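You operate a simulated robot arm through the tools that you are given. There is no shell and no other tool.

The job below is to be done with a simulated robot arm. You get a single attempt, and the scene is never put back.

## Task
Close up the black and white housings and bleed the air out.
Fine: both lids shut and latched before the mains opens; hold BLEED till MID reads 2.

Only the result counts: the job must be done as asked and must still hold three seconds after the hand-in. Knocking over, shifting, dropping, spilling or breaking anything else fails it. A push-on lid holds only when it is set on centred and level and pressed home; a screw cap is set on level and turned clockwise until tight.

## Robot
A 7-joint arm with a two-finger parallel gripper, fixed in place. Base frame: the origin is on the floor under the middle of its stand, x ahead of it, y to its left, z up. Readings come in m, degrees, newtons and seconds.
With the tool pointing down near the work surface it reaches from about 0.24 to 0.68 m from the base axis. Its first joint turns from -66.0 to 66.0 degrees. Payload 2.4 kg.
Tool frame: the origin (TCP) lies between the finger pads and is the grasp point; the fingertips stand 0.03 m ahead of it; z points along the fingers, y is the line along which they close. Largest opening 0.094 m; finger width 0.028, thickness 0.01; the body of the gripper, 0.05 by 0.096 m, starts 0.055 m behind the TCP.
Orientation is told as [roll, pitch, yaw] about the base's x, y, z axes, in that order, counted from this pose: with the fingers straight down and closing along the base's y, the tool's x points along the base's -x, its y along +y and its z along -z.

## Interface
- The arm moves only by the tool move_arm. Its argument "deltas" is a list of rows, each an object of numbers (a shift or turn left out is 0, a gripper value left out holds the last): "jaw": the opening in per cent of the stroke, from 0 (shut) to 100 (fully open); "dx", "dy", "dz": the shift along the base's x, y, z in cm; "rx", "ry", "rz": the turn, a rotation vector about the base's x, y, z in degrees. In form: [{"jaw": .., "dx": .., "dy": .., "dz": .., "rx": .., "ry": .., "rz": ..}, ...]. A call has 1 to 20 rows; each row is the pose to reach, as a shift and turn from the pose commanded when the call began. Each row takes 0.2 s and may step no farther than 0.05 m and 8.6 degrees from the row before; otherwise, or with a gripper value out of range, the whole call is refused. Where a pose cannot be reached the arm comes as near as it can. A force on the tool above 90 N (or 10 N above the force at the start of the call, whichever is more), or a blocked arm, ends the call early, and 0.2 s more pass. The fingers move at their own pace (about 0.153 m/s each) and stop on an object; they squeeze with about 42 N. The grip force told is the motor's: it shows also when the fingers shut on nothing. Time passes only in rows, and 0.2 s behind the last, so rows that repeat a pose let the fingers close. It gives the time, the measured TCP pose, the force on the tool (base axes), the opening and the grip force at its end, in the units of the frame above (readings bear some noise), with the torque about the TCP (base axes, N m) and any sound that the robot's microphone picked up.
- Cameras (640 x 400 px; columns grow to the right, rows downward): "scene" is fixed at [0.0367, 0.4726, 1.4476]; the picture's right is [-0.76, -0.64, 0.00], its down [-0.37, 0.44, -0.81] and it looks along [0.52, -0.62, -0.58] (base axes); focal length 214 px, centre (320, 200). "wrist" rides on the gripper at [0.076, 0.014, -0.102] in the tool frame; the picture's right is [-0.18, 0.98, 0.00], its down [-0.75, -0.14, -0.64] and it looks along [-0.63, -0.12, 0.77] (tool axes); focal length 243 px, centre (320, 200). There is no depth. A picture from a camera that has moved, and an enlarged one, comes with that camera's place and axes in the base frame and with its lens.
- snapshot(camera): a new picture of that camera. It takes no simulated time.
- inspect(camera, box): a new picture of the part [left, top, right, bottom] of that camera's present view, enlarged. It takes no simulated time.
- job_done(): hands the job in; it is judged then, once.

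Nothing tells you positions but the pictures and the camera data. Unless the task says otherwise, let go and move clear before handing in.

The tools are called after "Emit:" as a command line: name --argument value ..., lists and objects as JSON in quotes. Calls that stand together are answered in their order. move_arm: Moves the arm, as the interface text tells. Its arguments: {"type":"object","properties":{"deltas":{"type":"array","items":{"type":"object","properties":{"jaw":{"type":"number"},"dx":{"type":"number"},"dy":{"type":"number"},"dz":{"type":"number"},"rx":{"type":"number"},"ry":{"type":"number"},"rz":{"type":"number"}}}}},"required":["deltas"]} The other tools are called the same way: snapshot (camera) takes a picture; inspect (camera, box) takes an enlarged picture of a part of a camera's view; job_done () hands the job in.

At the start:

```text
clock: 0.0
position: [0.3296, -0.0275, 1.3447]
ee_rot: [0.1, -0.1, 0.0]
contact_force: [-0.5, 0.7, 0.0]
wrist_torque: [-0.01, 0.02, -0.01]
gripper_width: 0.0943
grip_force: 0.1
```

scene: 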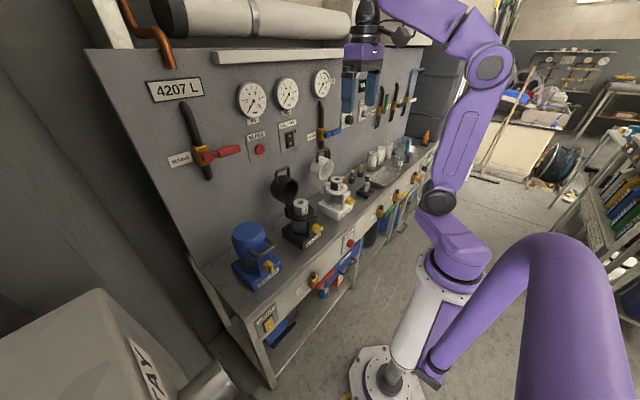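
wrist: 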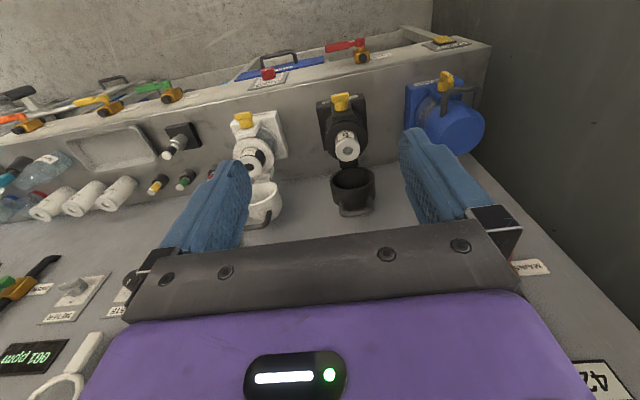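

I see a workbench with a blue (closed), a black (open) and a white (open) housing, gauges above on the panel, valves and buttons. I'll inspect the scene in detail before moving anything.

Emit:
inspect --camera "scene" --box '[220, 140, 380, 300]'

Emit:
inspect --camera "scene" --box '[140, 60, 350, 190]'

Emit:
inspect --camera "scene" --box '[240, 200, 420, 370]'

Emit:
inspect --camera "wrist" --box '[200, 30, 500, 230]'

Emit:
inspect --camera "wrist" --box '[0, 60, 240, 220]'

Emit:
inspect --camera "scene" --box '[330, 60, 450, 240]'

```text
2.50 times, centred on (300, 220) of scene
camera zoom: at [0.0367, 0.4726, 1.4476], right [-0.76, -0.64, 0.0], down [-0.37, 0.44, -0.81], along [0.52, -0.62, -0.58], focal length 536 px, centre (370, 150)
```

zoom: 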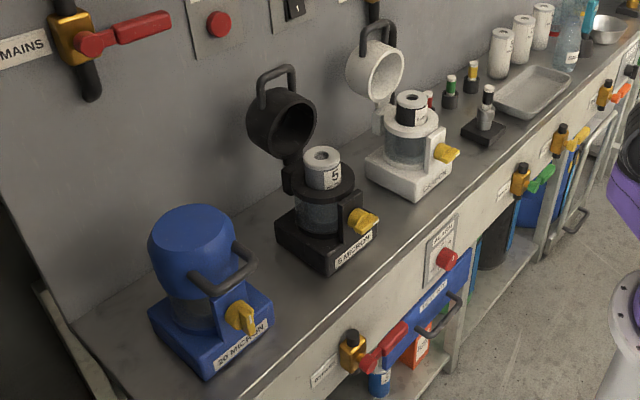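

```text
3.05 times, centred on (245, 125) of scene
camera zoom: at [0.0367, 0.4726, 1.4476], right [-0.76, -0.64, 0.0], down [-0.37, 0.44, -0.81], along [0.52, -0.62, -0.58], focal length 654 px, centre (549, 429)
```

zoom: 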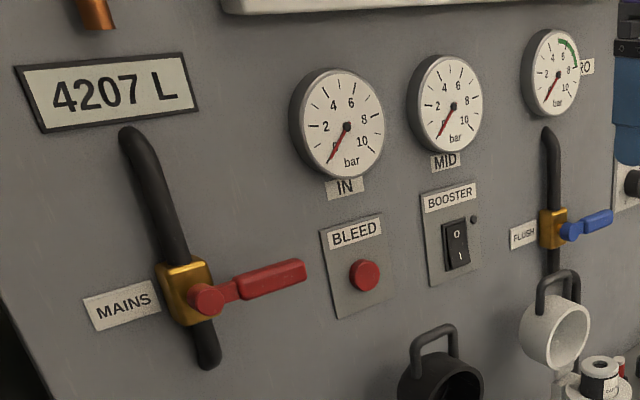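

```text
2.35 times, centred on (330, 285) of scene
camera zoom: at [0.0367, 0.4726, 1.4476], right [-0.76, -0.64, 0.0], down [-0.37, 0.44, -0.81], along [0.52, -0.62, -0.58], focal length 505 px, centre (296, 0)
```

zoom: 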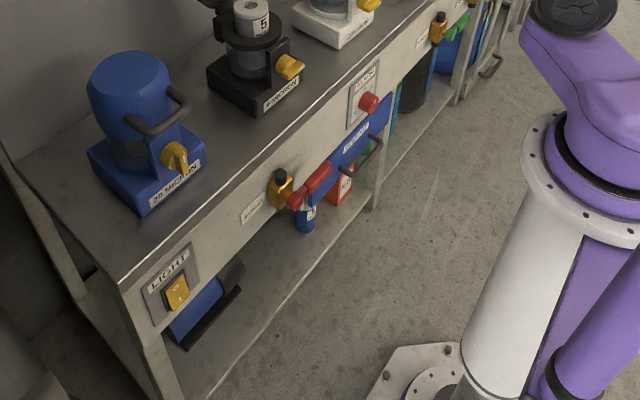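

```text
2.00 times, centred on (350, 130) of wrist
camera zoom: at [0.2537, -0.0141, 1.4478], right [0.18, 0.98, 0.0], down [0.75, -0.14, 0.64], along [0.63, -0.12, -0.77], focal length 485 px, centre (260, 340)
```

zoom: 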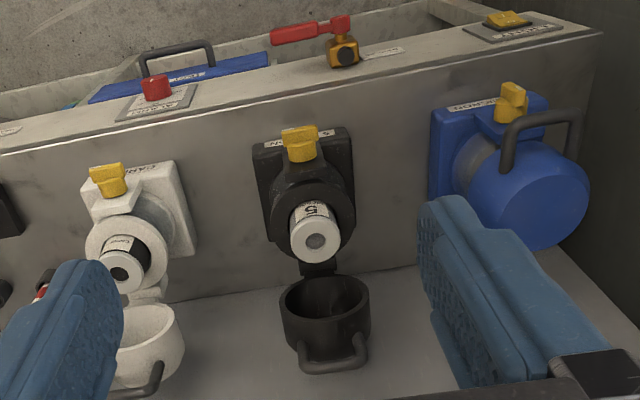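

```text
2.50 times, centred on (120, 140) of wrist
camera zoom: at [0.2537, -0.0141, 1.4478], right [0.18, 0.98, 0.0], down [0.75, -0.14, 0.64], along [0.63, -0.12, -0.77], focal length 606 px, centre (820, 350)
```

zoom: 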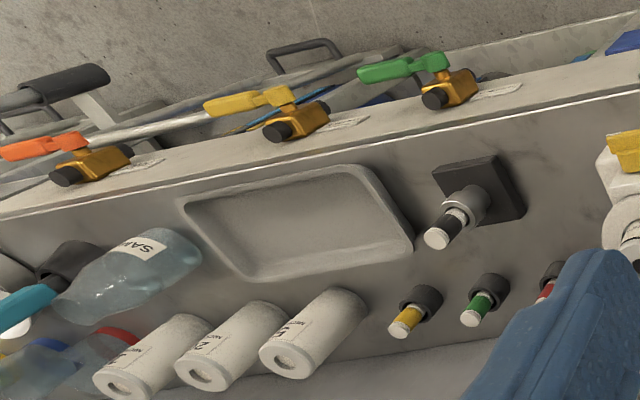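

```text
2.22 times, centred on (390, 150) of scene
camera zoom: at [0.0367, 0.4726, 1.4476], right [-0.76, -0.64, 0.0], down [-0.37, 0.44, -0.81], along [0.52, -0.62, -0.58], focal length 477 px, centre (164, 311)
```

zoom: 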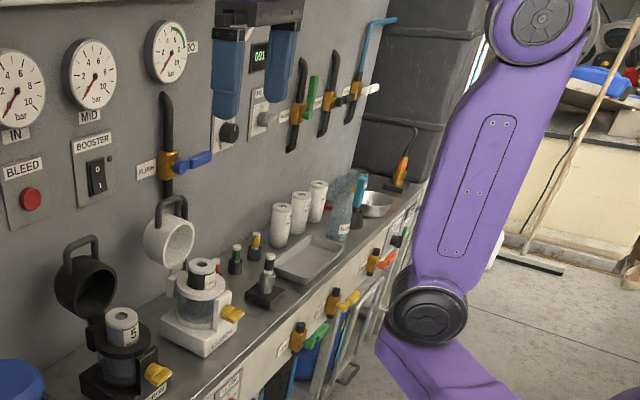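

The panel looks to be at about x≈0.7 with the bench top near z≈0.82. The black housing is near (0.52, 0.00), white near y≈-0.2 and blue (closed, as reference) near y≈+0.2, with the MAINS lever at about (0.68, 0.24, 1.17). I'll tilt the wrist camera to get a frontal view of the latches and panel controls, without coming near anything.

Emit:
move_arm --deltas '[{"jaw": 100, "ry": -8, "dz": -1}, {"ry": -16, "dz": -3, "dx": -1}, {"ry": -24, "dz": -6, "dx": -2}, {"ry": -32, "dz": -9, "dx": -2}, {"ry": -40, "dz": -12, "dx": -2}, {"ry": -45, "dz": -14, "dx": -2}, {"ry": -45, "dz": -14, "dx": -2}]'

Emit:
snapshot --camera "wrist"

Emit:
snapshot --camera "scene"

```text
clock: 1.6
position: [0.3099, -0.027, 1.2029]
ee_rot: [0.1, -45.1, -0.1]
contact_force: [0.1, 0.3, 0.2]
wrist_torque: [0.0, -0.05, -0.01]
gripper_width: 0.0941
grip_force: 0.2
```

```text
taken
camera wrist: at [0.1834, -0.0139, 1.2226], right [0.13, 0.98, 0.13], down [0.08, -0.14, 0.99], along [0.99, -0.12, -0.09], focal length 243 px, centre (320, 200)
```

wrist: 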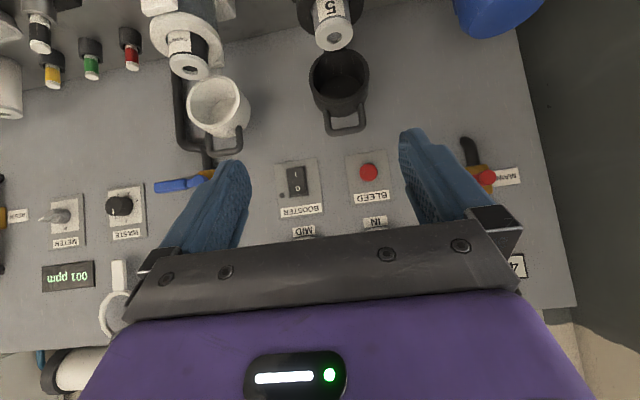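

```text
taken
```

scene: 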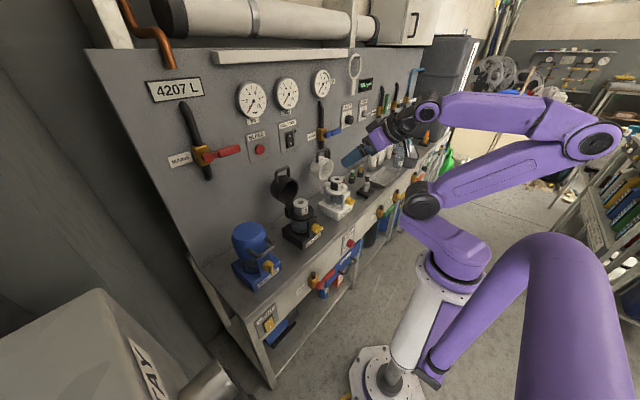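

The view matches: BLEED is about (0.70, 0.03, 1.13) and the MAINS hub about (0.66, 0.24, 1.18), its red lever reaching toward -y. I'll inspect the details (latches, gauges, and other valves for lever direction) before choosing motions.

Emit:
inspect --camera "scene" --box '[320, 60, 440, 140]'

Emit:
inspect --camera "scene" --box '[260, 150, 360, 250]'

Emit:
inspect --camera "scene" --box '[220, 210, 300, 300]'

Emit:
inspect --camera "wrist" --box '[140, 0, 560, 240]'

```text
5.00 times, centred on (380, 100) of scene
camera zoom: at [0.0366, 0.4726, 1.4476], right [-0.76, -0.64, 0.0], down [-0.37, 0.44, -0.81], along [0.52, -0.62, -0.58], focal length 1072 px, centre (20, 700)
```

zoom: 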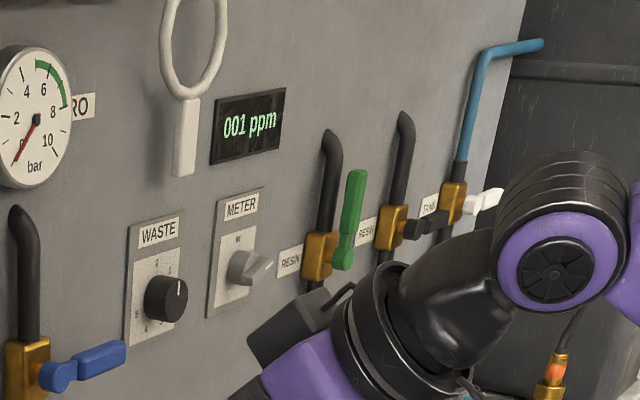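

```text
4.00 times, centred on (310, 200) of scene
camera zoom: at [0.0366, 0.4726, 1.4476], right [-0.76, -0.64, 0.0], down [-0.37, 0.44, -0.81], along [0.52, -0.62, -0.58], focal length 858 px, centre (360, 200)
```

zoom: 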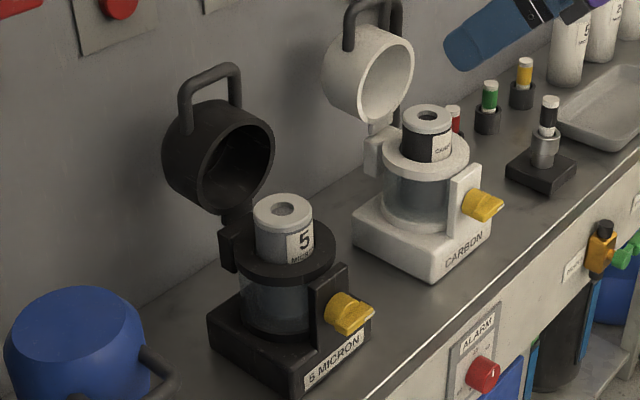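

```text
4.44 times, centred on (260, 255) of scene
camera zoom: at [0.0366, 0.4726, 1.4476], right [-0.76, -0.64, 0.0], down [-0.37, 0.44, -0.81], along [0.52, -0.62, -0.58], focal length 953 px, centre (587, -44)
```

zoom: 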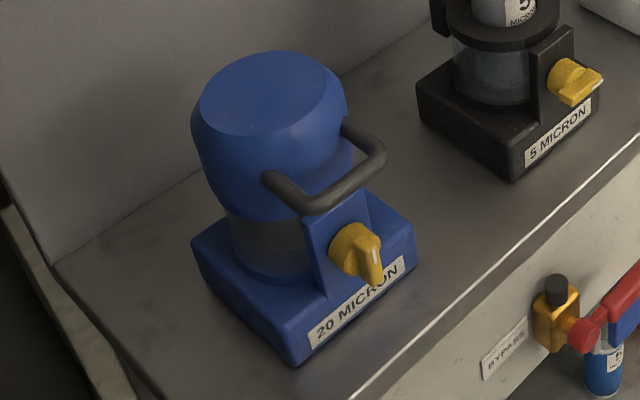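

```text
1.52 times, centred on (350, 120) of wrist
camera zoom: at [0.1834, -0.0139, 1.2226], right [0.13, 0.98, 0.13], down [0.08, -0.14, 0.99], along [0.99, -0.12, -0.09], focal length 370 px, centre (274, 322)
```

zoom: 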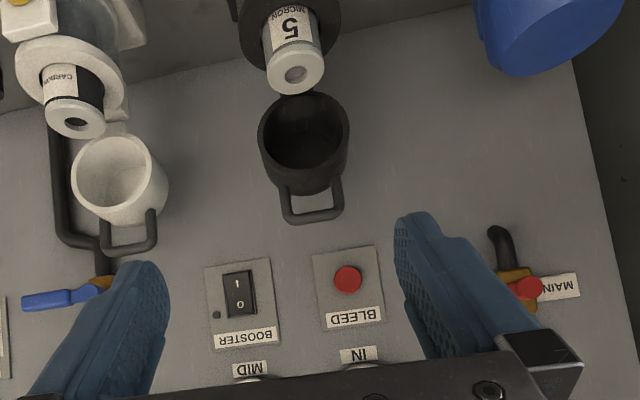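

Other valves show the convention: open means the lever points up along the pipe (green one), closed means it points to -y. The blue housing's yellow latch points down, while black's and white's point to -y. I'll lower the wrist camera in free space for a frontal view of the latches.

Emit:
move_arm --deltas '[{"dz": -4}, {"dz": -8}, {"dz": -12, "dx": -1}, {"dz": -16, "dx": -2}, {"dz": -20, "dx": -2}, {"dz": -20, "dx": -2}]'

Emit:
snapshot --camera "wrist"

Emit:
inspect --camera "wrist" --box '[160, 20, 540, 240]'

```text
clock: 3.0
position: [0.3431, 0.0311, 1.0218]
ee_rot: [0.0, -44.9, 0.1]
contact_force: [0.1, 0.1, 0.0]
wrist_torque: [-0.03, 0.02, -0.01]
gripper_width: 0.0937
grip_force: 0.1
out of reach, approached as far as the arm can: row 2, 3, 4, 5, 6
```

```text
taken
camera wrist: at [0.2164, 0.0445, 1.0411], right [0.13, 0.98, 0.13], down [0.08, -0.14, 0.99], along [0.99, -0.12, -0.1], focal length 243 px, centre (320, 200)
```

wrist: 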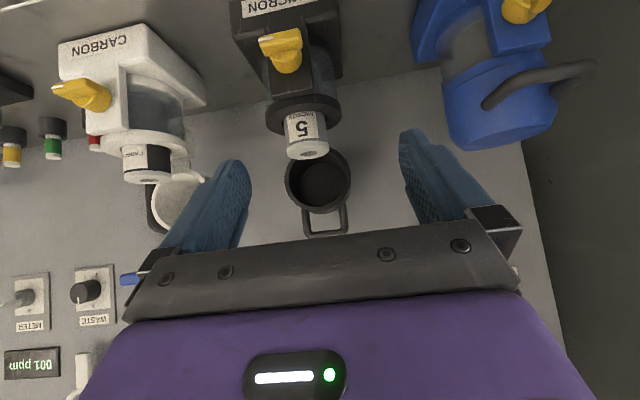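

```text
1.68 times, centred on (350, 130) of wrist
camera zoom: at [0.2164, 0.0445, 1.0411], right [0.13, 0.98, 0.13], down [0.08, -0.14, 0.99], along [0.99, -0.12, -0.1], focal length 409 px, centre (270, 318)
```

zoom: 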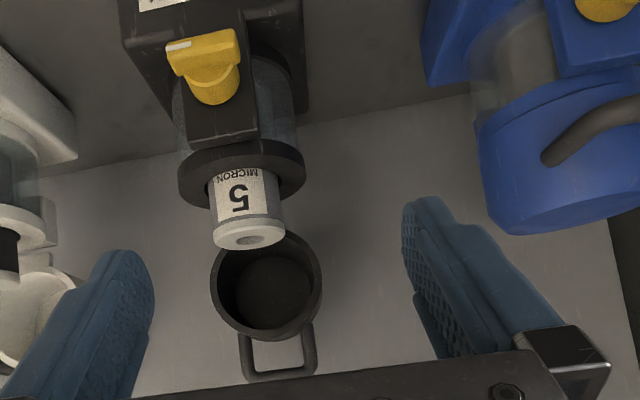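

I now see the black lid leaning open against the rear (handle bar near (0.62, 0.00, 1.06)). Its yellow latch is near (0.45, 0.00, 0.855) and points to -y. The last move hit a reach limit, so I'll check the current commanded pose with a null row, then move up and back to a tool-down pose.

Emit:
move_arm --deltas '[{"dz": 0}]'

```text
clock: 3.4
position: [0.3436, 0.0299, 1.0227]
ee_rot: [0.1, -45.0, -0.1]
contact_force: [-0.2, -0.1, 0.5]
wrist_torque: [-0.03, -0.01, -0.01]
gripper_width: 0.094
grip_force: 0.1
```

The commanded pose was reset to the reached pose. I'll turn the tool back to straight down here and view the black latch closely.

Emit:
move_arm --deltas '[{"ry": 8, "dz": 1}, {"ry": 16, "dz": 1}, {"ry": 24, "dz": 1}, {"ry": 32, "dz": 0}, {"ry": 40, "dz": -1}, {"ry": 45, "dz": -2}, {"ry": 45, "dz": -2}]'

Emit:
snapshot --camera "wrist"

Emit:
inspect --camera "wrist" --box '[200, 80, 440, 230]'

Emit:
inspect --camera "wrist" --box '[400, 20, 640, 170]'

```text
clock: 5.0
position: [0.3435, 0.0309, 1.0028]
ee_rot: [0.1, 0.0, 0.0]
contact_force: [-0.1, -0.5, 0.8]
wrist_torque: [0.0, -0.01, -0.01]
gripper_width: 0.0943
grip_force: 0.0
```

```text
taken
camera wrist: at [0.2669, 0.0442, 1.1059], right [0.18, 0.98, 0.0], down [0.75, -0.14, 0.64], along [0.63, -0.12, -0.77], focal length 243 px, centre (320, 200)
```

wrist: 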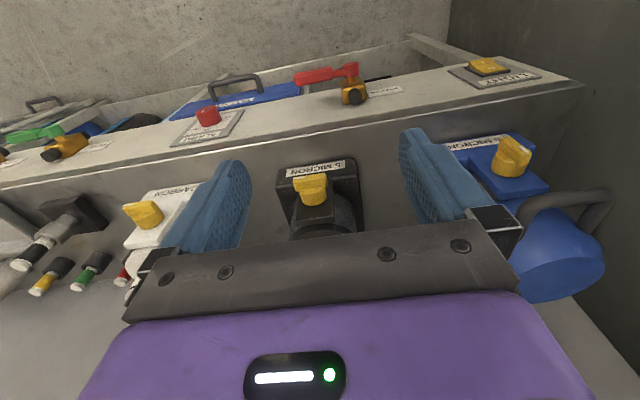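

```text
2.67 times, centred on (320, 155) of wrist
camera zoom: at [0.2669, 0.0442, 1.1059], right [0.18, 0.98, 0.0], down [0.75, -0.14, 0.64], along [0.63, -0.12, -0.77], focal length 647 px, centre (320, 320)
```

zoom: 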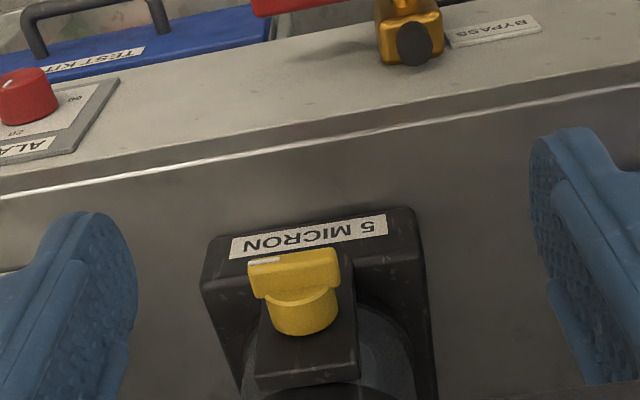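

```text
2.67 times, centred on (520, 95) of wrist
camera zoom: at [0.2669, 0.0442, 1.1059], right [0.18, 0.98, 0.0], down [0.75, -0.14, 0.64], along [0.63, -0.12, -0.77], focal length 647 px, centre (-213, 480)
```

zoom: 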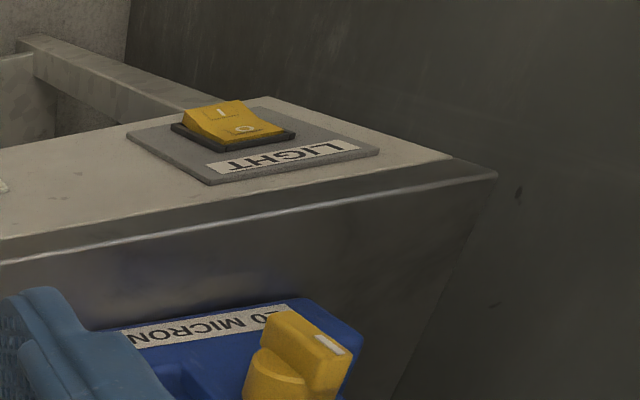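

The knobs sit about 2 cm ahead of their bases. Spacing is about 0.24 m: blue y≈0.24, black y≈0, white y≈-0.24. I plan to cage the black lid's handle bar loosely between the fingers (closing along x) and swing it over in a controlled arc. First I'll rise and yaw the tool 90° in free space.

Emit:
move_arm --deltas '[{"dz": 5}, {"dz": 10}, {"dz": 14, "dx": 3, "dy": -1}, {"dz": 18, "dx": 7, "dy": -3}, {"dz": 18, "dx": 10, "dy": -3, "rz": 8}, {"dz": 18, "dx": 10, "dy": -3, "rz": 16}, {"dz": 18, "dx": 10, "dy": -3, "rz": 24}, {"dz": 18, "dx": 10, "dy": -3, "rz": 32}, {"dz": 18, "dx": 10, "dy": -3, "rz": 40}, {"dz": 18, "dx": 10, "dy": -3, "rz": 48}, {"dz": 18, "dx": 10, "dy": -3, "rz": 56}, {"dz": 18, "dx": 10, "dy": -3, "rz": 64}, {"dz": 18, "dx": 10, "dy": -3, "rz": 72}, {"dz": 18, "dx": 10, "dy": -3, "rz": 80}, {"dz": 18, "dx": 10, "dy": -3, "rz": 88}, {"dz": 18, "dx": 10, "dy": -3, "rz": 90}]'

Emit:
snapshot --camera "wrist"

Emit:
snapshot --camera "scene"

```text
refused: row 3 steps farther than a row can; nothing moved
```

```text
taken
camera wrist: at [0.2669, 0.0442, 1.1059], right [0.18, 0.98, 0.0], down [0.75, -0.14, 0.64], along [0.63, -0.12, -0.77], focal length 243 px, centre (320, 200)
```

wrist: 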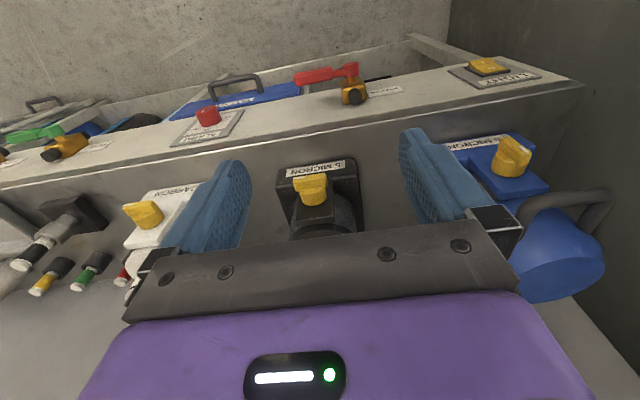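

```text
taken
```

scene: 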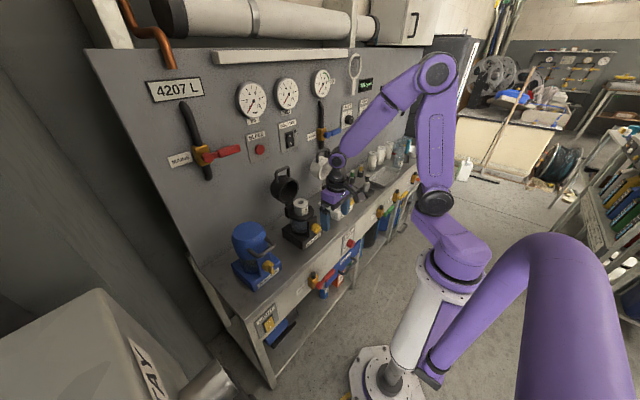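

One row stepped slightly too far, so nothing moved. The scene is unchanged and I'll repeat the rise and yaw with smaller steps.

Emit:
move_arm --deltas '[{"dz": 4}, {"dz": 8}, {"dz": 12, "dx": 2, "dy": -1}, {"dz": 15, "dx": 5, "dy": -2}, {"dz": 17, "dx": 8, "dy": -3, "rz": 8}, {"dz": 18, "dx": 10, "dy": -3, "rz": 16}, {"dz": 18, "dx": 10, "dy": -3, "rz": 24}, {"dz": 18, "dx": 10, "dy": -3, "rz": 32}, {"dz": 18, "dx": 10, "dy": -3, "rz": 40}, {"dz": 18, "dx": 10, "dy": -3, "rz": 48}, {"dz": 18, "dx": 10, "dy": -3, "rz": 56}, {"dz": 18, "dx": 10, "dy": -3, "rz": 64}, {"dz": 18, "dx": 10, "dy": -3, "rz": 72}, {"dz": 18, "dx": 10, "dy": -3, "rz": 80}, {"dz": 18, "dx": 10, "dy": -3, "rz": 88}, {"dz": 18, "dx": 10, "dy": -3, "rz": 90}]'

Emit:
snapshot --camera "wrist"

Emit:
snapshot --camera "scene"

```text
clock: 8.4
position: [0.4433, 0.0023, 1.1825]
ee_rot: [0.2, 0.0, 90.1]
contact_force: [-0.1, 0.2, 0.8]
wrist_torque: [0.01, 0.01, 0.0]
gripper_width: 0.0939
grip_force: 0.1
```

```text
taken
camera wrist: at [0.429, -0.0761, 1.2856], right [-0.98, 0.18, 0.0], down [0.14, 0.75, 0.64], along [0.12, 0.63, -0.77], focal length 243 px, centre (320, 200)
```

wrist: 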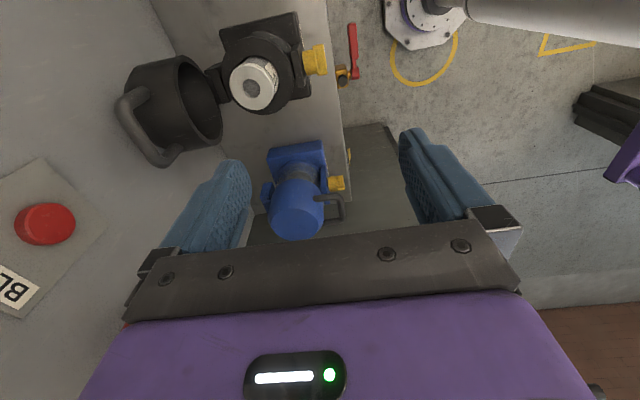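

```text
taken
```

scene: 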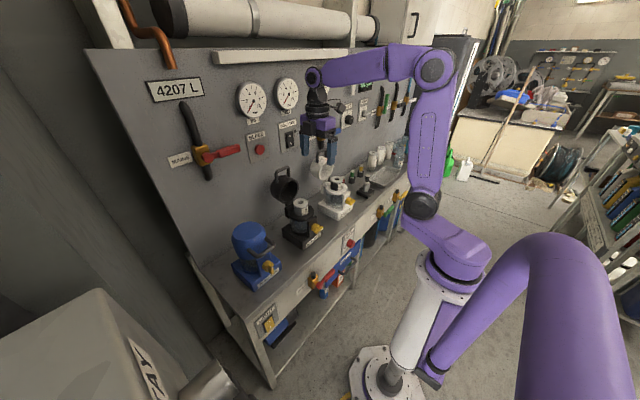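

The arm holds yaw 90° well and the wrist camera now sees the black lid handle from the side. I'll enlarge it to refine the handle bar position.

Emit:
inspect --camera "wrist" --box '[90, 0, 350, 170]'

Emit:
inspect --camera "wrist" --box '[230, 120, 390, 250]'

Emit:
inspect --camera "scene" --box '[260, 155, 340, 245]'

```text
2.35 times, centred on (220, 85) of wrist
camera zoom: at [0.429, -0.0761, 1.2856], right [-0.98, 0.18, 0.0], down [0.14, 0.75, 0.64], along [0.12, 0.63, -0.77], focal length 571 px, centre (555, 471)
```

zoom: 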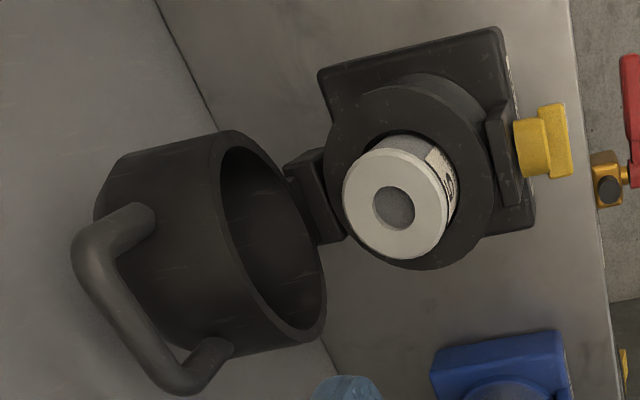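

```text
3.08 times, centred on (310, 185) of wrist
camera zoom: at [0.429, -0.0761, 1.2856], right [-0.98, 0.18, 0.0], down [0.14, 0.75, 0.64], along [0.12, 0.63, -0.77], focal length 746 px, centre (351, 246)
```

zoom: 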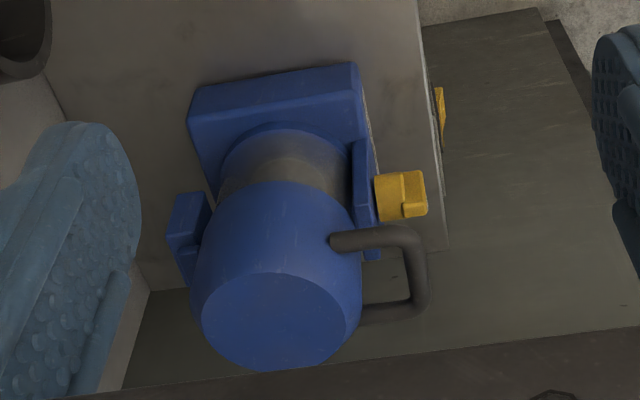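

```text
4.44 times, centred on (300, 200) of scene
camera zoom: at [0.0367, 0.4726, 1.4476], right [-0.76, -0.64, 0.0], down [-0.37, 0.44, -0.81], along [0.52, -0.62, -0.58], focal length 953 px, centre (409, 200)
```

zoom: 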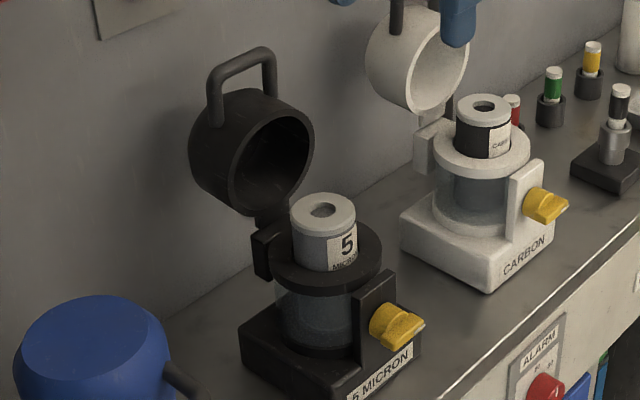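

Both views agree: the black handle bar is at about (0.628, -0.0035, 1.054). The blue lid shows the closed bar position at about (0.445, 0.94), which puts the hinge near x≈0.602, z≈0.893. I'll tilt the tool 20° away from the wall, set the jaw to about 33% and move above the bar.

Emit:
move_arm --deltas '[{"jaw": 33, "ry": -8}, {"ry": -16, "dx": 2}, {"ry": -20, "dx": 6, "dy": -0.5}, {"ry": -20, "dx": 10, "dy": -0.5}, {"ry": -20, "dx": 13, "dy": -0.6, "dz": -1}, {"ry": -20, "dx": 15.2, "dy": -0.6, "dz": -3}, {"ry": -20, "dx": 15.2, "dy": -0.6, "dz": -4}, {"ry": -20, "dx": 15.2, "dy": -0.6, "dz": -4}]'

Emit:
snapshot --camera "wrist"

Emit:
inspect --camera "scene" --box '[230, 80, 380, 240]'

```text
clock: 10.2
position: [0.5963, -0.006, 1.1441]
ee_rot: [-20.0, -0.1, 90.0]
contact_force: [0.4, -0.6, 0.5]
wrist_torque: [-0.03, 0.01, 0.03]
gripper_width: 0.0311
grip_force: 0.0
```

```text
taken
camera wrist: at [0.5465, -0.0825, 1.235], right [-0.92, 0.18, -0.34], down [-0.09, 0.75, 0.65], along [0.37, 0.63, -0.68], focal length 243 px, centre (320, 200)
```

wrist: 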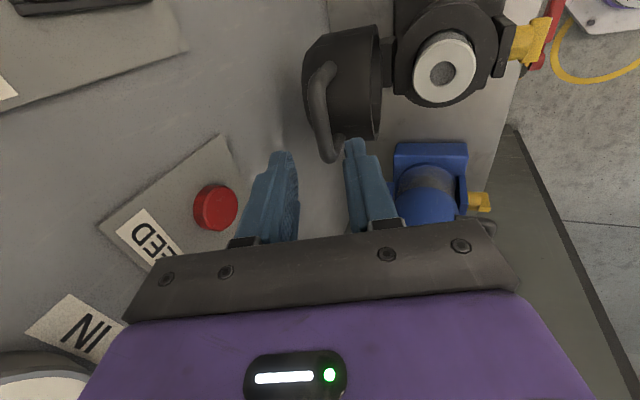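

```text
2.50 times, centred on (305, 160) of scene
camera zoom: at [0.0367, 0.4726, 1.4476], right [-0.76, -0.64, 0.0], down [-0.37, 0.44, -0.81], along [0.52, -0.62, -0.58], focal length 536 px, centre (358, 300)
```

zoom: 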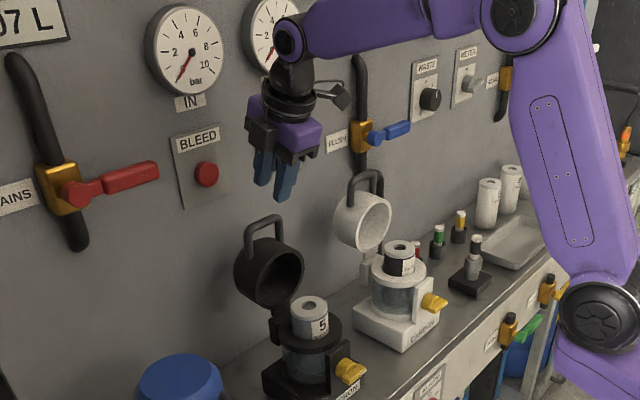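

The fingers straddle the line down to the bar. I'll enlarge to verify alignment before advancing.

Emit:
inspect --camera "wrist" --box '[240, 20, 440, 240]'

```text
1.82 times, centred on (340, 130) of wrist
camera zoom: at [0.5465, -0.0825, 1.235], right [-0.92, 0.18, -0.34], down [-0.09, 0.75, 0.65], along [0.37, 0.63, -0.68], focal length 441 px, centre (284, 327)
```

zoom: 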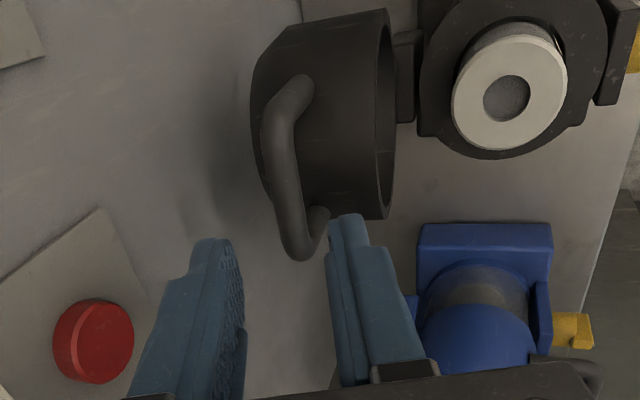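

The bar lines up with the finger mid-plane at (0.6285, -0.0035, 1.053). I'll advance along the tool axis until the fingertips straddle the bar.

Emit:
move_arm --deltas '[{"dx": 0.7, "dy": 0.2, "dz": -2}, {"dx": 1.4, "dy": 0.2, "dz": -4}, {"dx": 2.1, "dy": 0.2, "dz": -6}, {"dx": 2.75, "dy": 0.2, "dz": -7.9}, {"dx": 2.75, "dy": 0.2, "dz": -7.9}]'

Emit:
snapshot --camera "wrist"

Emit:
inspect --camera "scene" --box '[240, 130, 340, 230]'

```text
clock: 11.4
position: [0.6227, -0.0033, 1.0637]
ee_rot: [-19.9, -0.1, 90.1]
contact_force: [0.6, -1.0, 1.0]
wrist_torque: [0.0, -0.02, 0.01]
gripper_width: 0.0309
grip_force: 0.1
```

```text
taken
camera wrist: at [0.5737, -0.0803, 1.1559], right [-0.92, 0.18, -0.33], down [-0.09, 0.75, 0.65], along [0.37, 0.63, -0.68], focal length 243 px, centre (320, 200)
```

wrist: 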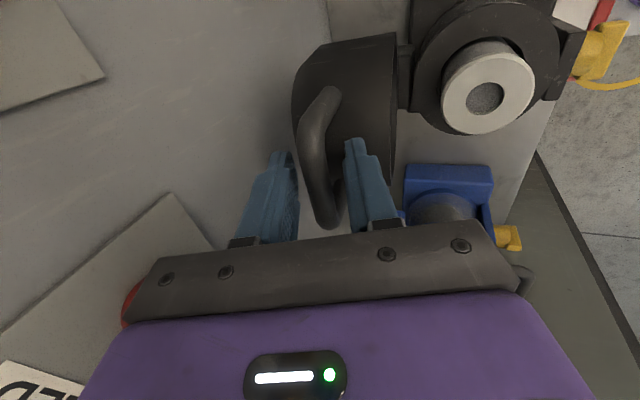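

```text
4.00 times, centred on (290, 180) of scene
camera zoom: at [0.0367, 0.4726, 1.4476], right [-0.76, -0.64, 0.0], down [-0.37, 0.44, -0.81], along [0.52, -0.62, -0.58], focal length 858 px, centre (440, 280)
```

zoom: 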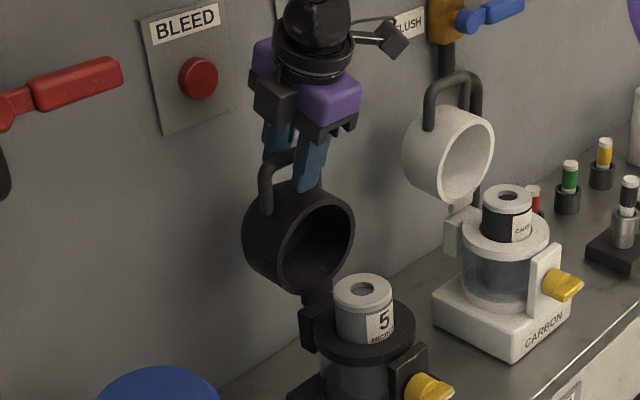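

The bar is between the fingers with no contact force. I'll swing the lid forward along the first half of the arc.

Emit:
move_arm --deltas '[{"dx": -0.85, "dz": 0.1}, {"dx": -1.7, "dz": 0.2}, {"dx": -2.5, "dz": 0.2}, {"dx": -3.4, "dz": 0.2}, {"dx": -4.2, "dz": 0.1}, {"dx": -5.07, "dz": 0.04}, {"dx": -5.9, "dz": -0.1}, {"dx": -6.73, "dz": -0.3}, {"dx": -7.5, "dz": -0.55}, {"dx": -8.35, "dz": -0.82}, {"dx": -8.35, "dz": -0.82}]'

Emit:
snapshot --camera "wrist"

Emit:
inspect --camera "scene" --box '[240, 130, 340, 230]'

```text
clock: 13.8
position: [0.5396, -0.0041, 1.0551]
ee_rot: [-19.9, 0.0, 90.0]
contact_force: [0.3, -0.6, 0.9]
wrist_torque: [-0.03, -0.03, -0.01]
gripper_width: 0.031
grip_force: 0.1
```

```text
taken
camera wrist: at [0.4906, -0.0805, 1.1477], right [-0.92, 0.18, -0.34], down [-0.09, 0.75, 0.65], along [0.37, 0.63, -0.68], focal length 243 px, centre (320, 200)
```

wrist: 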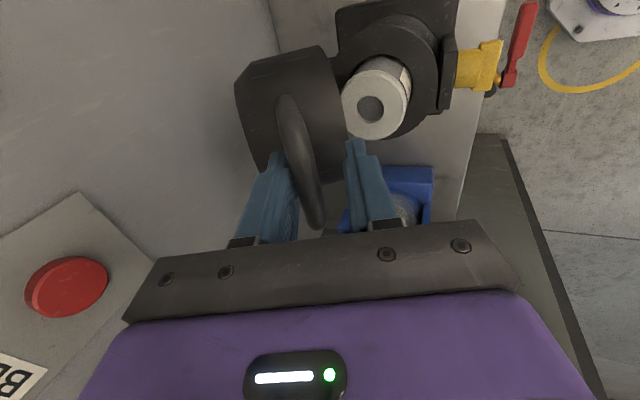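

```text
4.00 times, centred on (290, 180) of scene
camera zoom: at [0.0367, 0.4726, 1.4476], right [-0.76, -0.64, 0.0], down [-0.37, 0.44, -0.81], along [0.52, -0.62, -0.58], focal length 858 px, centre (440, 280)
```

zoom: 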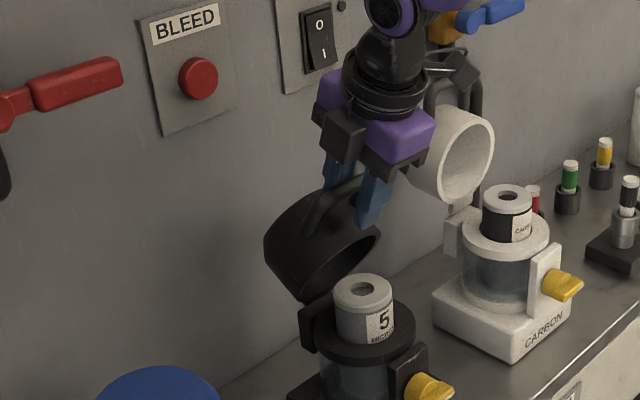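

The lid follows smoothly with no force. I'll continue down the arc, stopping before it is fully closed to check.

Emit:
move_arm --deltas '[{"dx": -0.78, "dz": -0.3}, {"dx": -1.55, "dz": -0.67}, {"dx": -2.3, "dz": -1.07}, {"dx": -3.03, "dz": -1.51}, {"dx": -3.73, "dz": -1.98}, {"dx": -4.41, "dz": -2.5}, {"dx": -5.05, "dz": -3.05}, {"dx": -5.68, "dz": -3.63}, {"dx": -6.26, "dz": -4.24}, {"dx": -6.82, "dz": -4.88}, {"dx": -6.82, "dz": -4.88}]'

Emit:
snapshot --camera "wrist"

Emit:
inspect --camera "scene" --box '[250, 140, 350, 250]'

```text
clock: 16.2
position: [0.4708, -0.003, 1.0067]
ee_rot: [-19.9, 0.1, 90.0]
contact_force: [-4.4, 0.1, 1.6]
wrist_torque: [-0.01, -0.07, 0.04]
gripper_width: 0.0308
grip_force: 0.0
```

```text
taken
camera wrist: at [0.422, -0.08, 1.0988], right [-0.92, 0.18, -0.34], down [-0.09, 0.75, 0.65], along [0.37, 0.63, -0.68], focal length 243 px, centre (320, 200)
```

wrist: 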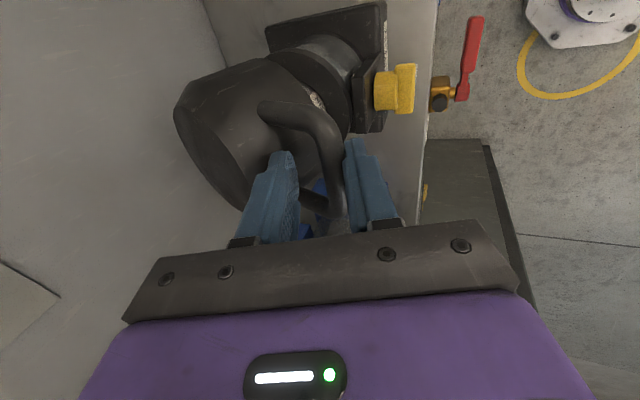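

```text
3.64 times, centred on (300, 195) of scene
camera zoom: at [0.0365, 0.4726, 1.4476], right [-0.76, -0.64, 0.0], down [-0.37, 0.44, -0.81], along [0.52, -0.62, -0.58], focal length 780 px, centre (393, 218)
```

zoom: 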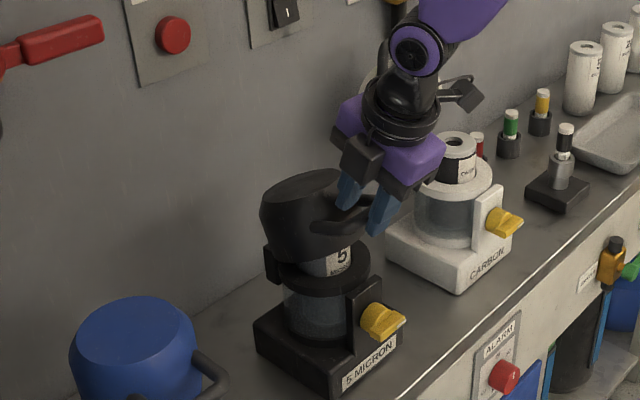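

The lid has tipped over and rests against the front finger, about 25° from closed. I'll lower it the rest of the way.

Emit:
move_arm --deltas '[{"dx": -0.52, "dz": -0.67}, {"dx": -1.0, "dz": -1.36}, {"dx": -1.45, "dz": -2.08}, {"dx": -1.86, "dz": -2.82}, {"dx": -2.23, "dz": -3.58}, {"dx": -2.56, "dz": -4.37}, {"dx": -2.85, "dz": -5.1}, {"dx": -2.95, "dz": -5.5}, {"dx": -2.95, "dz": -5.5}]'

Emit:
snapshot --camera "wrist"

Emit:
inspect --camera "scene" --box '[250, 140, 350, 250]'

```text
clock: 18.2
position: [0.4424, -0.0035, 0.9514]
ee_rot: [-19.9, -0.1, 90.0]
contact_force: [-0.1, 0.0, 0.1]
wrist_torque: [-0.02, -0.02, -0.01]
gripper_width: 0.0312
grip_force: 0.0
```

```text
taken
camera wrist: at [0.3931, -0.0801, 1.0436], right [-0.92, 0.18, -0.33], down [-0.09, 0.75, 0.65], along [0.37, 0.63, -0.68], focal length 243 px, centre (320, 200)
```

wrist: 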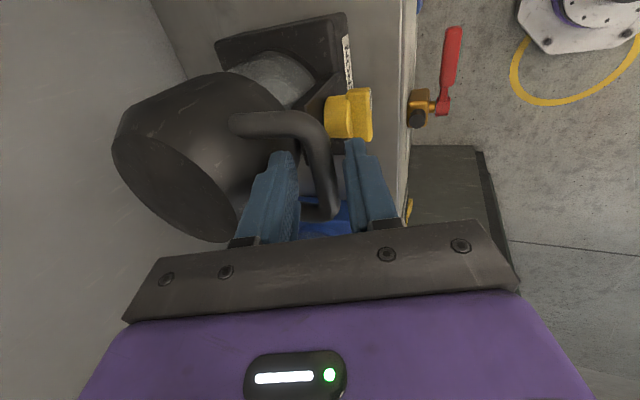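

```text
3.64 times, centred on (300, 195) of scene
camera zoom: at [0.0367, 0.4726, 1.4476], right [-0.76, -0.64, 0.0], down [-0.37, 0.44, -0.81], along [0.52, -0.62, -0.58], focal length 780 px, centre (393, 218)
```

zoom: 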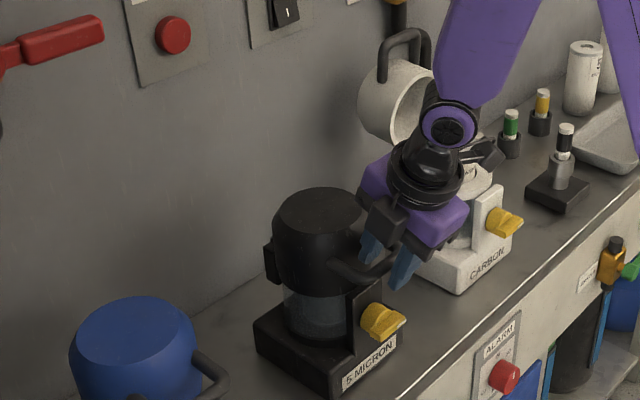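

The black lid looks closed. I'll zoom on the latch for its geometry, then withdraw the fingers up along the tool axis.

Emit:
inspect --camera "wrist" --box '[280, 40, 420, 170]'

Emit:
move_arm --deltas '[{"dx": -0.7, "dz": 2}, {"dx": -1.4, "dz": 4}, {"dx": -2.0, "dz": 6}, {"dx": -2.7, "dz": 8}, {"dx": -2.7, "dz": 10}]'

Emit:
snapshot --camera "wrist"

Emit:
inspect --camera "scene" --box '[220, 160, 340, 280]'

```text
3.08 times, centred on (350, 105) of wrist
camera zoom: at [0.3931, -0.0801, 1.0436], right [-0.92, 0.18, -0.33], down [-0.09, 0.75, 0.65], along [0.37, 0.63, -0.68], focal length 746 px, centre (228, 492)
```

zoom: 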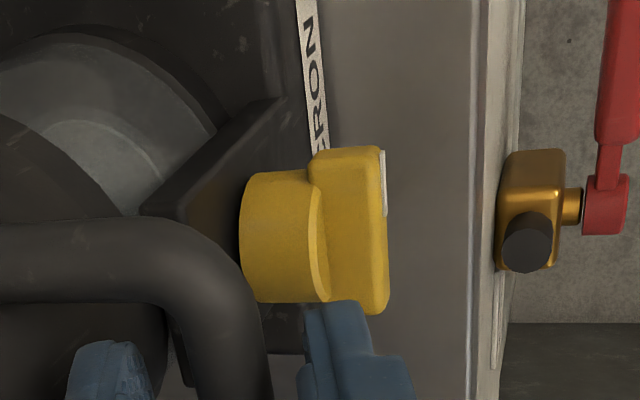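

```text
clock: 19.4
position: [0.414, -0.0036, 1.0515]
ee_rot: [-19.9, -0.2, 90.1]
contact_force: [0.2, -0.8, 0.2]
wrist_torque: [0.04, -0.02, 0.01]
gripper_width: 0.0311
grip_force: 0.0
```

```text
taken
camera wrist: at [0.3656, -0.08, 1.1436], right [-0.92, 0.18, -0.33], down [-0.09, 0.75, 0.65], along [0.37, 0.63, -0.68], focal length 243 px, centre (320, 200)
```

wrist: 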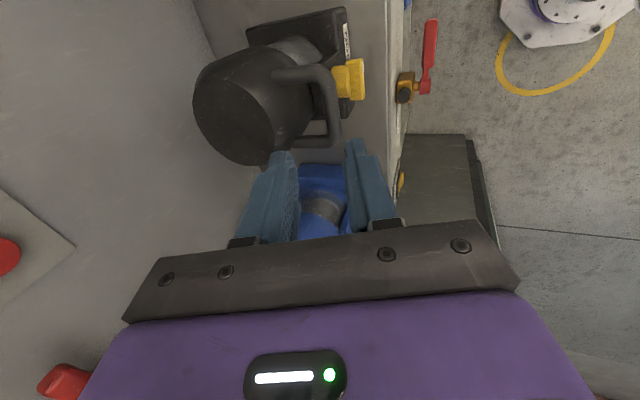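

```text
3.33 times, centred on (280, 220) of scene
camera zoom: at [0.0367, 0.4726, 1.4476], right [-0.76, -0.64, 0.0], down [-0.37, 0.44, -0.81], along [0.52, -0.62, -0.58], focal length 715 px, centre (453, 133)
```

zoom: 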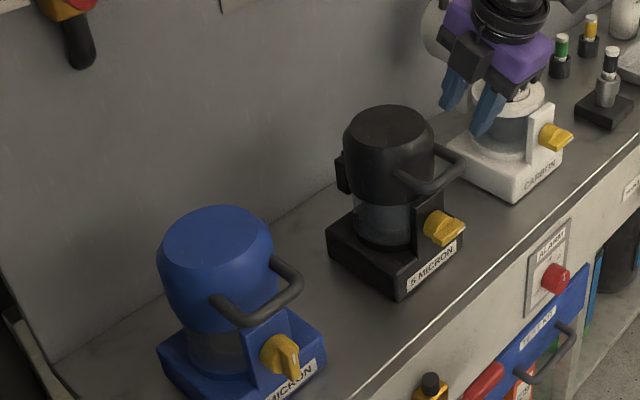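

The black lid sits like the blue one. Next I'll move to the white lid (y≈-0.24) at a safe height and measure its handle.

Emit:
move_arm --deltas '[{"dz": 4}, {"dz": 8}, {"dz": 9.5, "dx": 1, "dy": -3}, {"dz": 9.5, "dx": 3, "dy": -7}, {"dz": 9.5, "dx": 5, "dy": -11}, {"dz": 9.5, "dx": 7, "dy": -15}, {"dz": 9.5, "dx": 9, "dy": -19}, {"dz": 9.5, "dx": 11, "dy": -23}, {"dz": 9.5, "dx": 14, "dy": -24}, {"dz": 9.5, "dx": 16, "dy": -24}, {"dz": 9.5, "dx": 16, "dy": -24}]'

Emit:
snapshot --camera "wrist"

Emit:
inspect --camera "scene" --box '[270, 110, 390, 230]'

```text
clock: 21.8
position: [0.5747, -0.2434, 1.1471]
ee_rot: [-19.9, -0.1, 90.0]
contact_force: [-0.5, -0.3, -0.1]
wrist_torque: [-0.01, 0.01, -0.04]
gripper_width: 0.0311
grip_force: 0.0
```

```text
taken
camera wrist: at [0.5258, -0.3211, 1.2394], right [-0.92, 0.18, -0.33], down [-0.09, 0.75, 0.65], along [0.37, 0.63, -0.68], focal length 243 px, centre (320, 200)
```

wrist: 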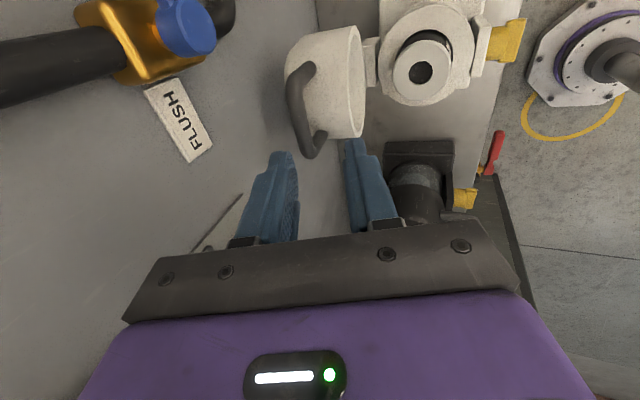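

```text
3.33 times, centred on (330, 170) of scene
camera zoom: at [0.0367, 0.4726, 1.4476], right [-0.76, -0.64, 0.0], down [-0.37, 0.44, -0.81], along [0.52, -0.62, -0.58], focal length 715 px, centre (287, 300)
```

zoom: 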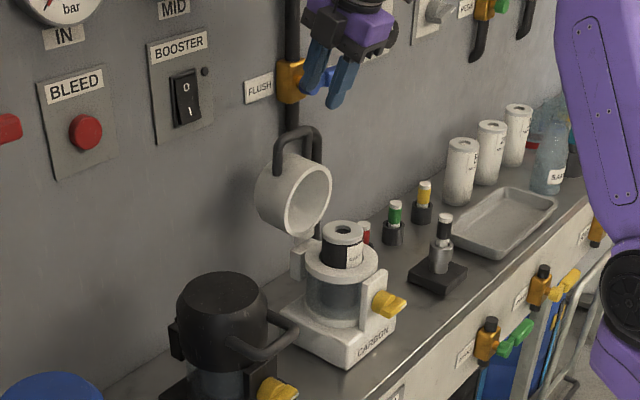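

Emit:
inspect --camera "wrist" --box '[220, 0, 440, 240]'

```text
1.67 times, centred on (330, 120) of wrist
camera zoom: at [0.5258, -0.3211, 1.2394], right [-0.92, 0.18, -0.33], down [-0.09, 0.75, 0.65], along [0.37, 0.63, -0.68], focal length 404 px, centre (303, 333)
```

zoom: 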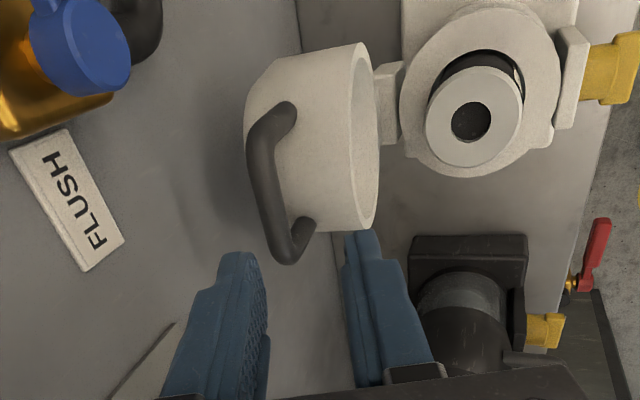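

The white bar is at about (0.627, -0.243, 1.054), a mirror of the black one shifted by -0.24. I'll advance the same way to straddle it.

Emit:
move_arm --deltas '[{"dx": 1.1, "dz": -0.2}, {"dx": 2.15, "dz": -0.4}, {"dx": 2.8, "dz": -2.3}, {"dx": 3.5, "dz": -4.3}, {"dx": 4.15, "dz": -6.3}, {"dx": 4.75, "dz": -8.3}, {"dx": 4.75, "dz": -8.3}]'

Emit:
snapshot --camera "wrist"

```text
clock: 23.4
position: [0.6228, -0.2448, 1.0642]
ee_rot: [-19.8, -0.1, 90.1]
contact_force: [-0.4, 0.0, -0.4]
wrist_torque: [-0.02, 0.01, 0.02]
gripper_width: 0.0309
grip_force: 0.0
```

```text
taken
camera wrist: at [0.5734, -0.3204, 1.1559], right [-0.92, 0.18, -0.34], down [-0.09, 0.75, 0.65], along [0.37, 0.63, -0.68], focal length 243 px, centre (320, 200)
```

wrist: 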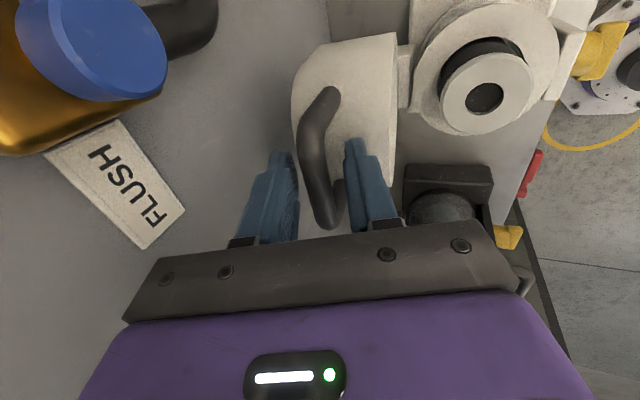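

The picture matches the black case at the same stage: the bar is between the fingers with no contact. I'll swing along the same arc to the halfway point.

Emit:
move_arm --deltas '[{"dx": -0.85, "dz": 0.1}, {"dx": -1.7, "dz": 0.2}, {"dx": -2.5, "dz": 0.2}, {"dx": -3.4, "dz": 0.2}, {"dx": -4.2, "dz": 0.1}, {"dx": -5.07, "dz": 0.04}, {"dx": -5.9, "dz": -0.1}, {"dx": -6.73, "dz": -0.3}, {"dx": -7.5, "dz": -0.55}, {"dx": -8.35, "dz": -0.82}, {"dx": -9.13, "dz": -1.12}, {"dx": -9.9, "dz": -1.49}, {"dx": -10.65, "dz": -1.89}, {"dx": -11.38, "dz": -2.33}, {"dx": -12.08, "dz": -2.8}, {"dx": -12.76, "dz": -3.32}, {"dx": -13.4, "dz": -3.87}, {"dx": -14.03, "dz": -4.45}, {"dx": -14.61, "dz": -5.06}, {"dx": -15.17, "dz": -5.7}]'

Emit:
snapshot --camera "wrist"

Emit:
inspect --camera "scene" --box '[270, 130, 390, 250]'

```text
clock: 27.6
position: [0.4696, -0.2427, 1.0049]
ee_rot: [-20.0, -0.1, 89.9]
contact_force: [0.5, -0.1, -0.5]
wrist_torque: [0.01, -0.01, 0.02]
gripper_width: 0.0311
grip_force: 0.4
```

```text
taken
camera wrist: at [0.4213, -0.3199, 1.0987], right [-0.92, 0.19, -0.34], down [-0.09, 0.75, 0.65], along [0.37, 0.63, -0.68], focal length 243 px, centre (320, 200)
```

wrist: 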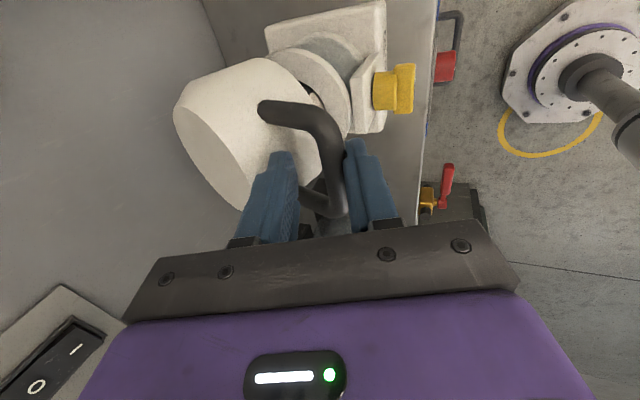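

```text
3.33 times, centred on (330, 190) of scene
camera zoom: at [0.0366, 0.4726, 1.4476], right [-0.76, -0.64, 0.0], down [-0.37, 0.44, -0.81], along [0.52, -0.62, -0.58], focal length 715 px, centre (287, 233)
```

zoom: 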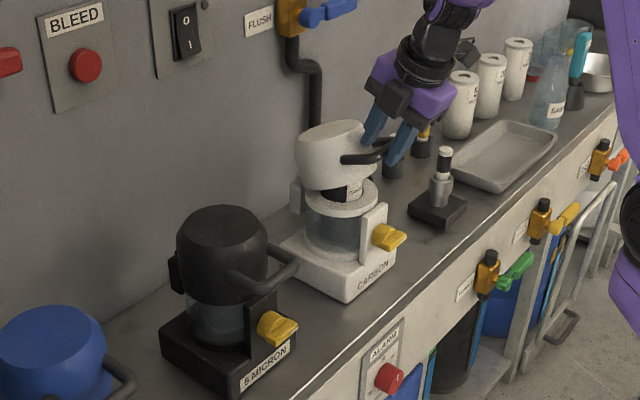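

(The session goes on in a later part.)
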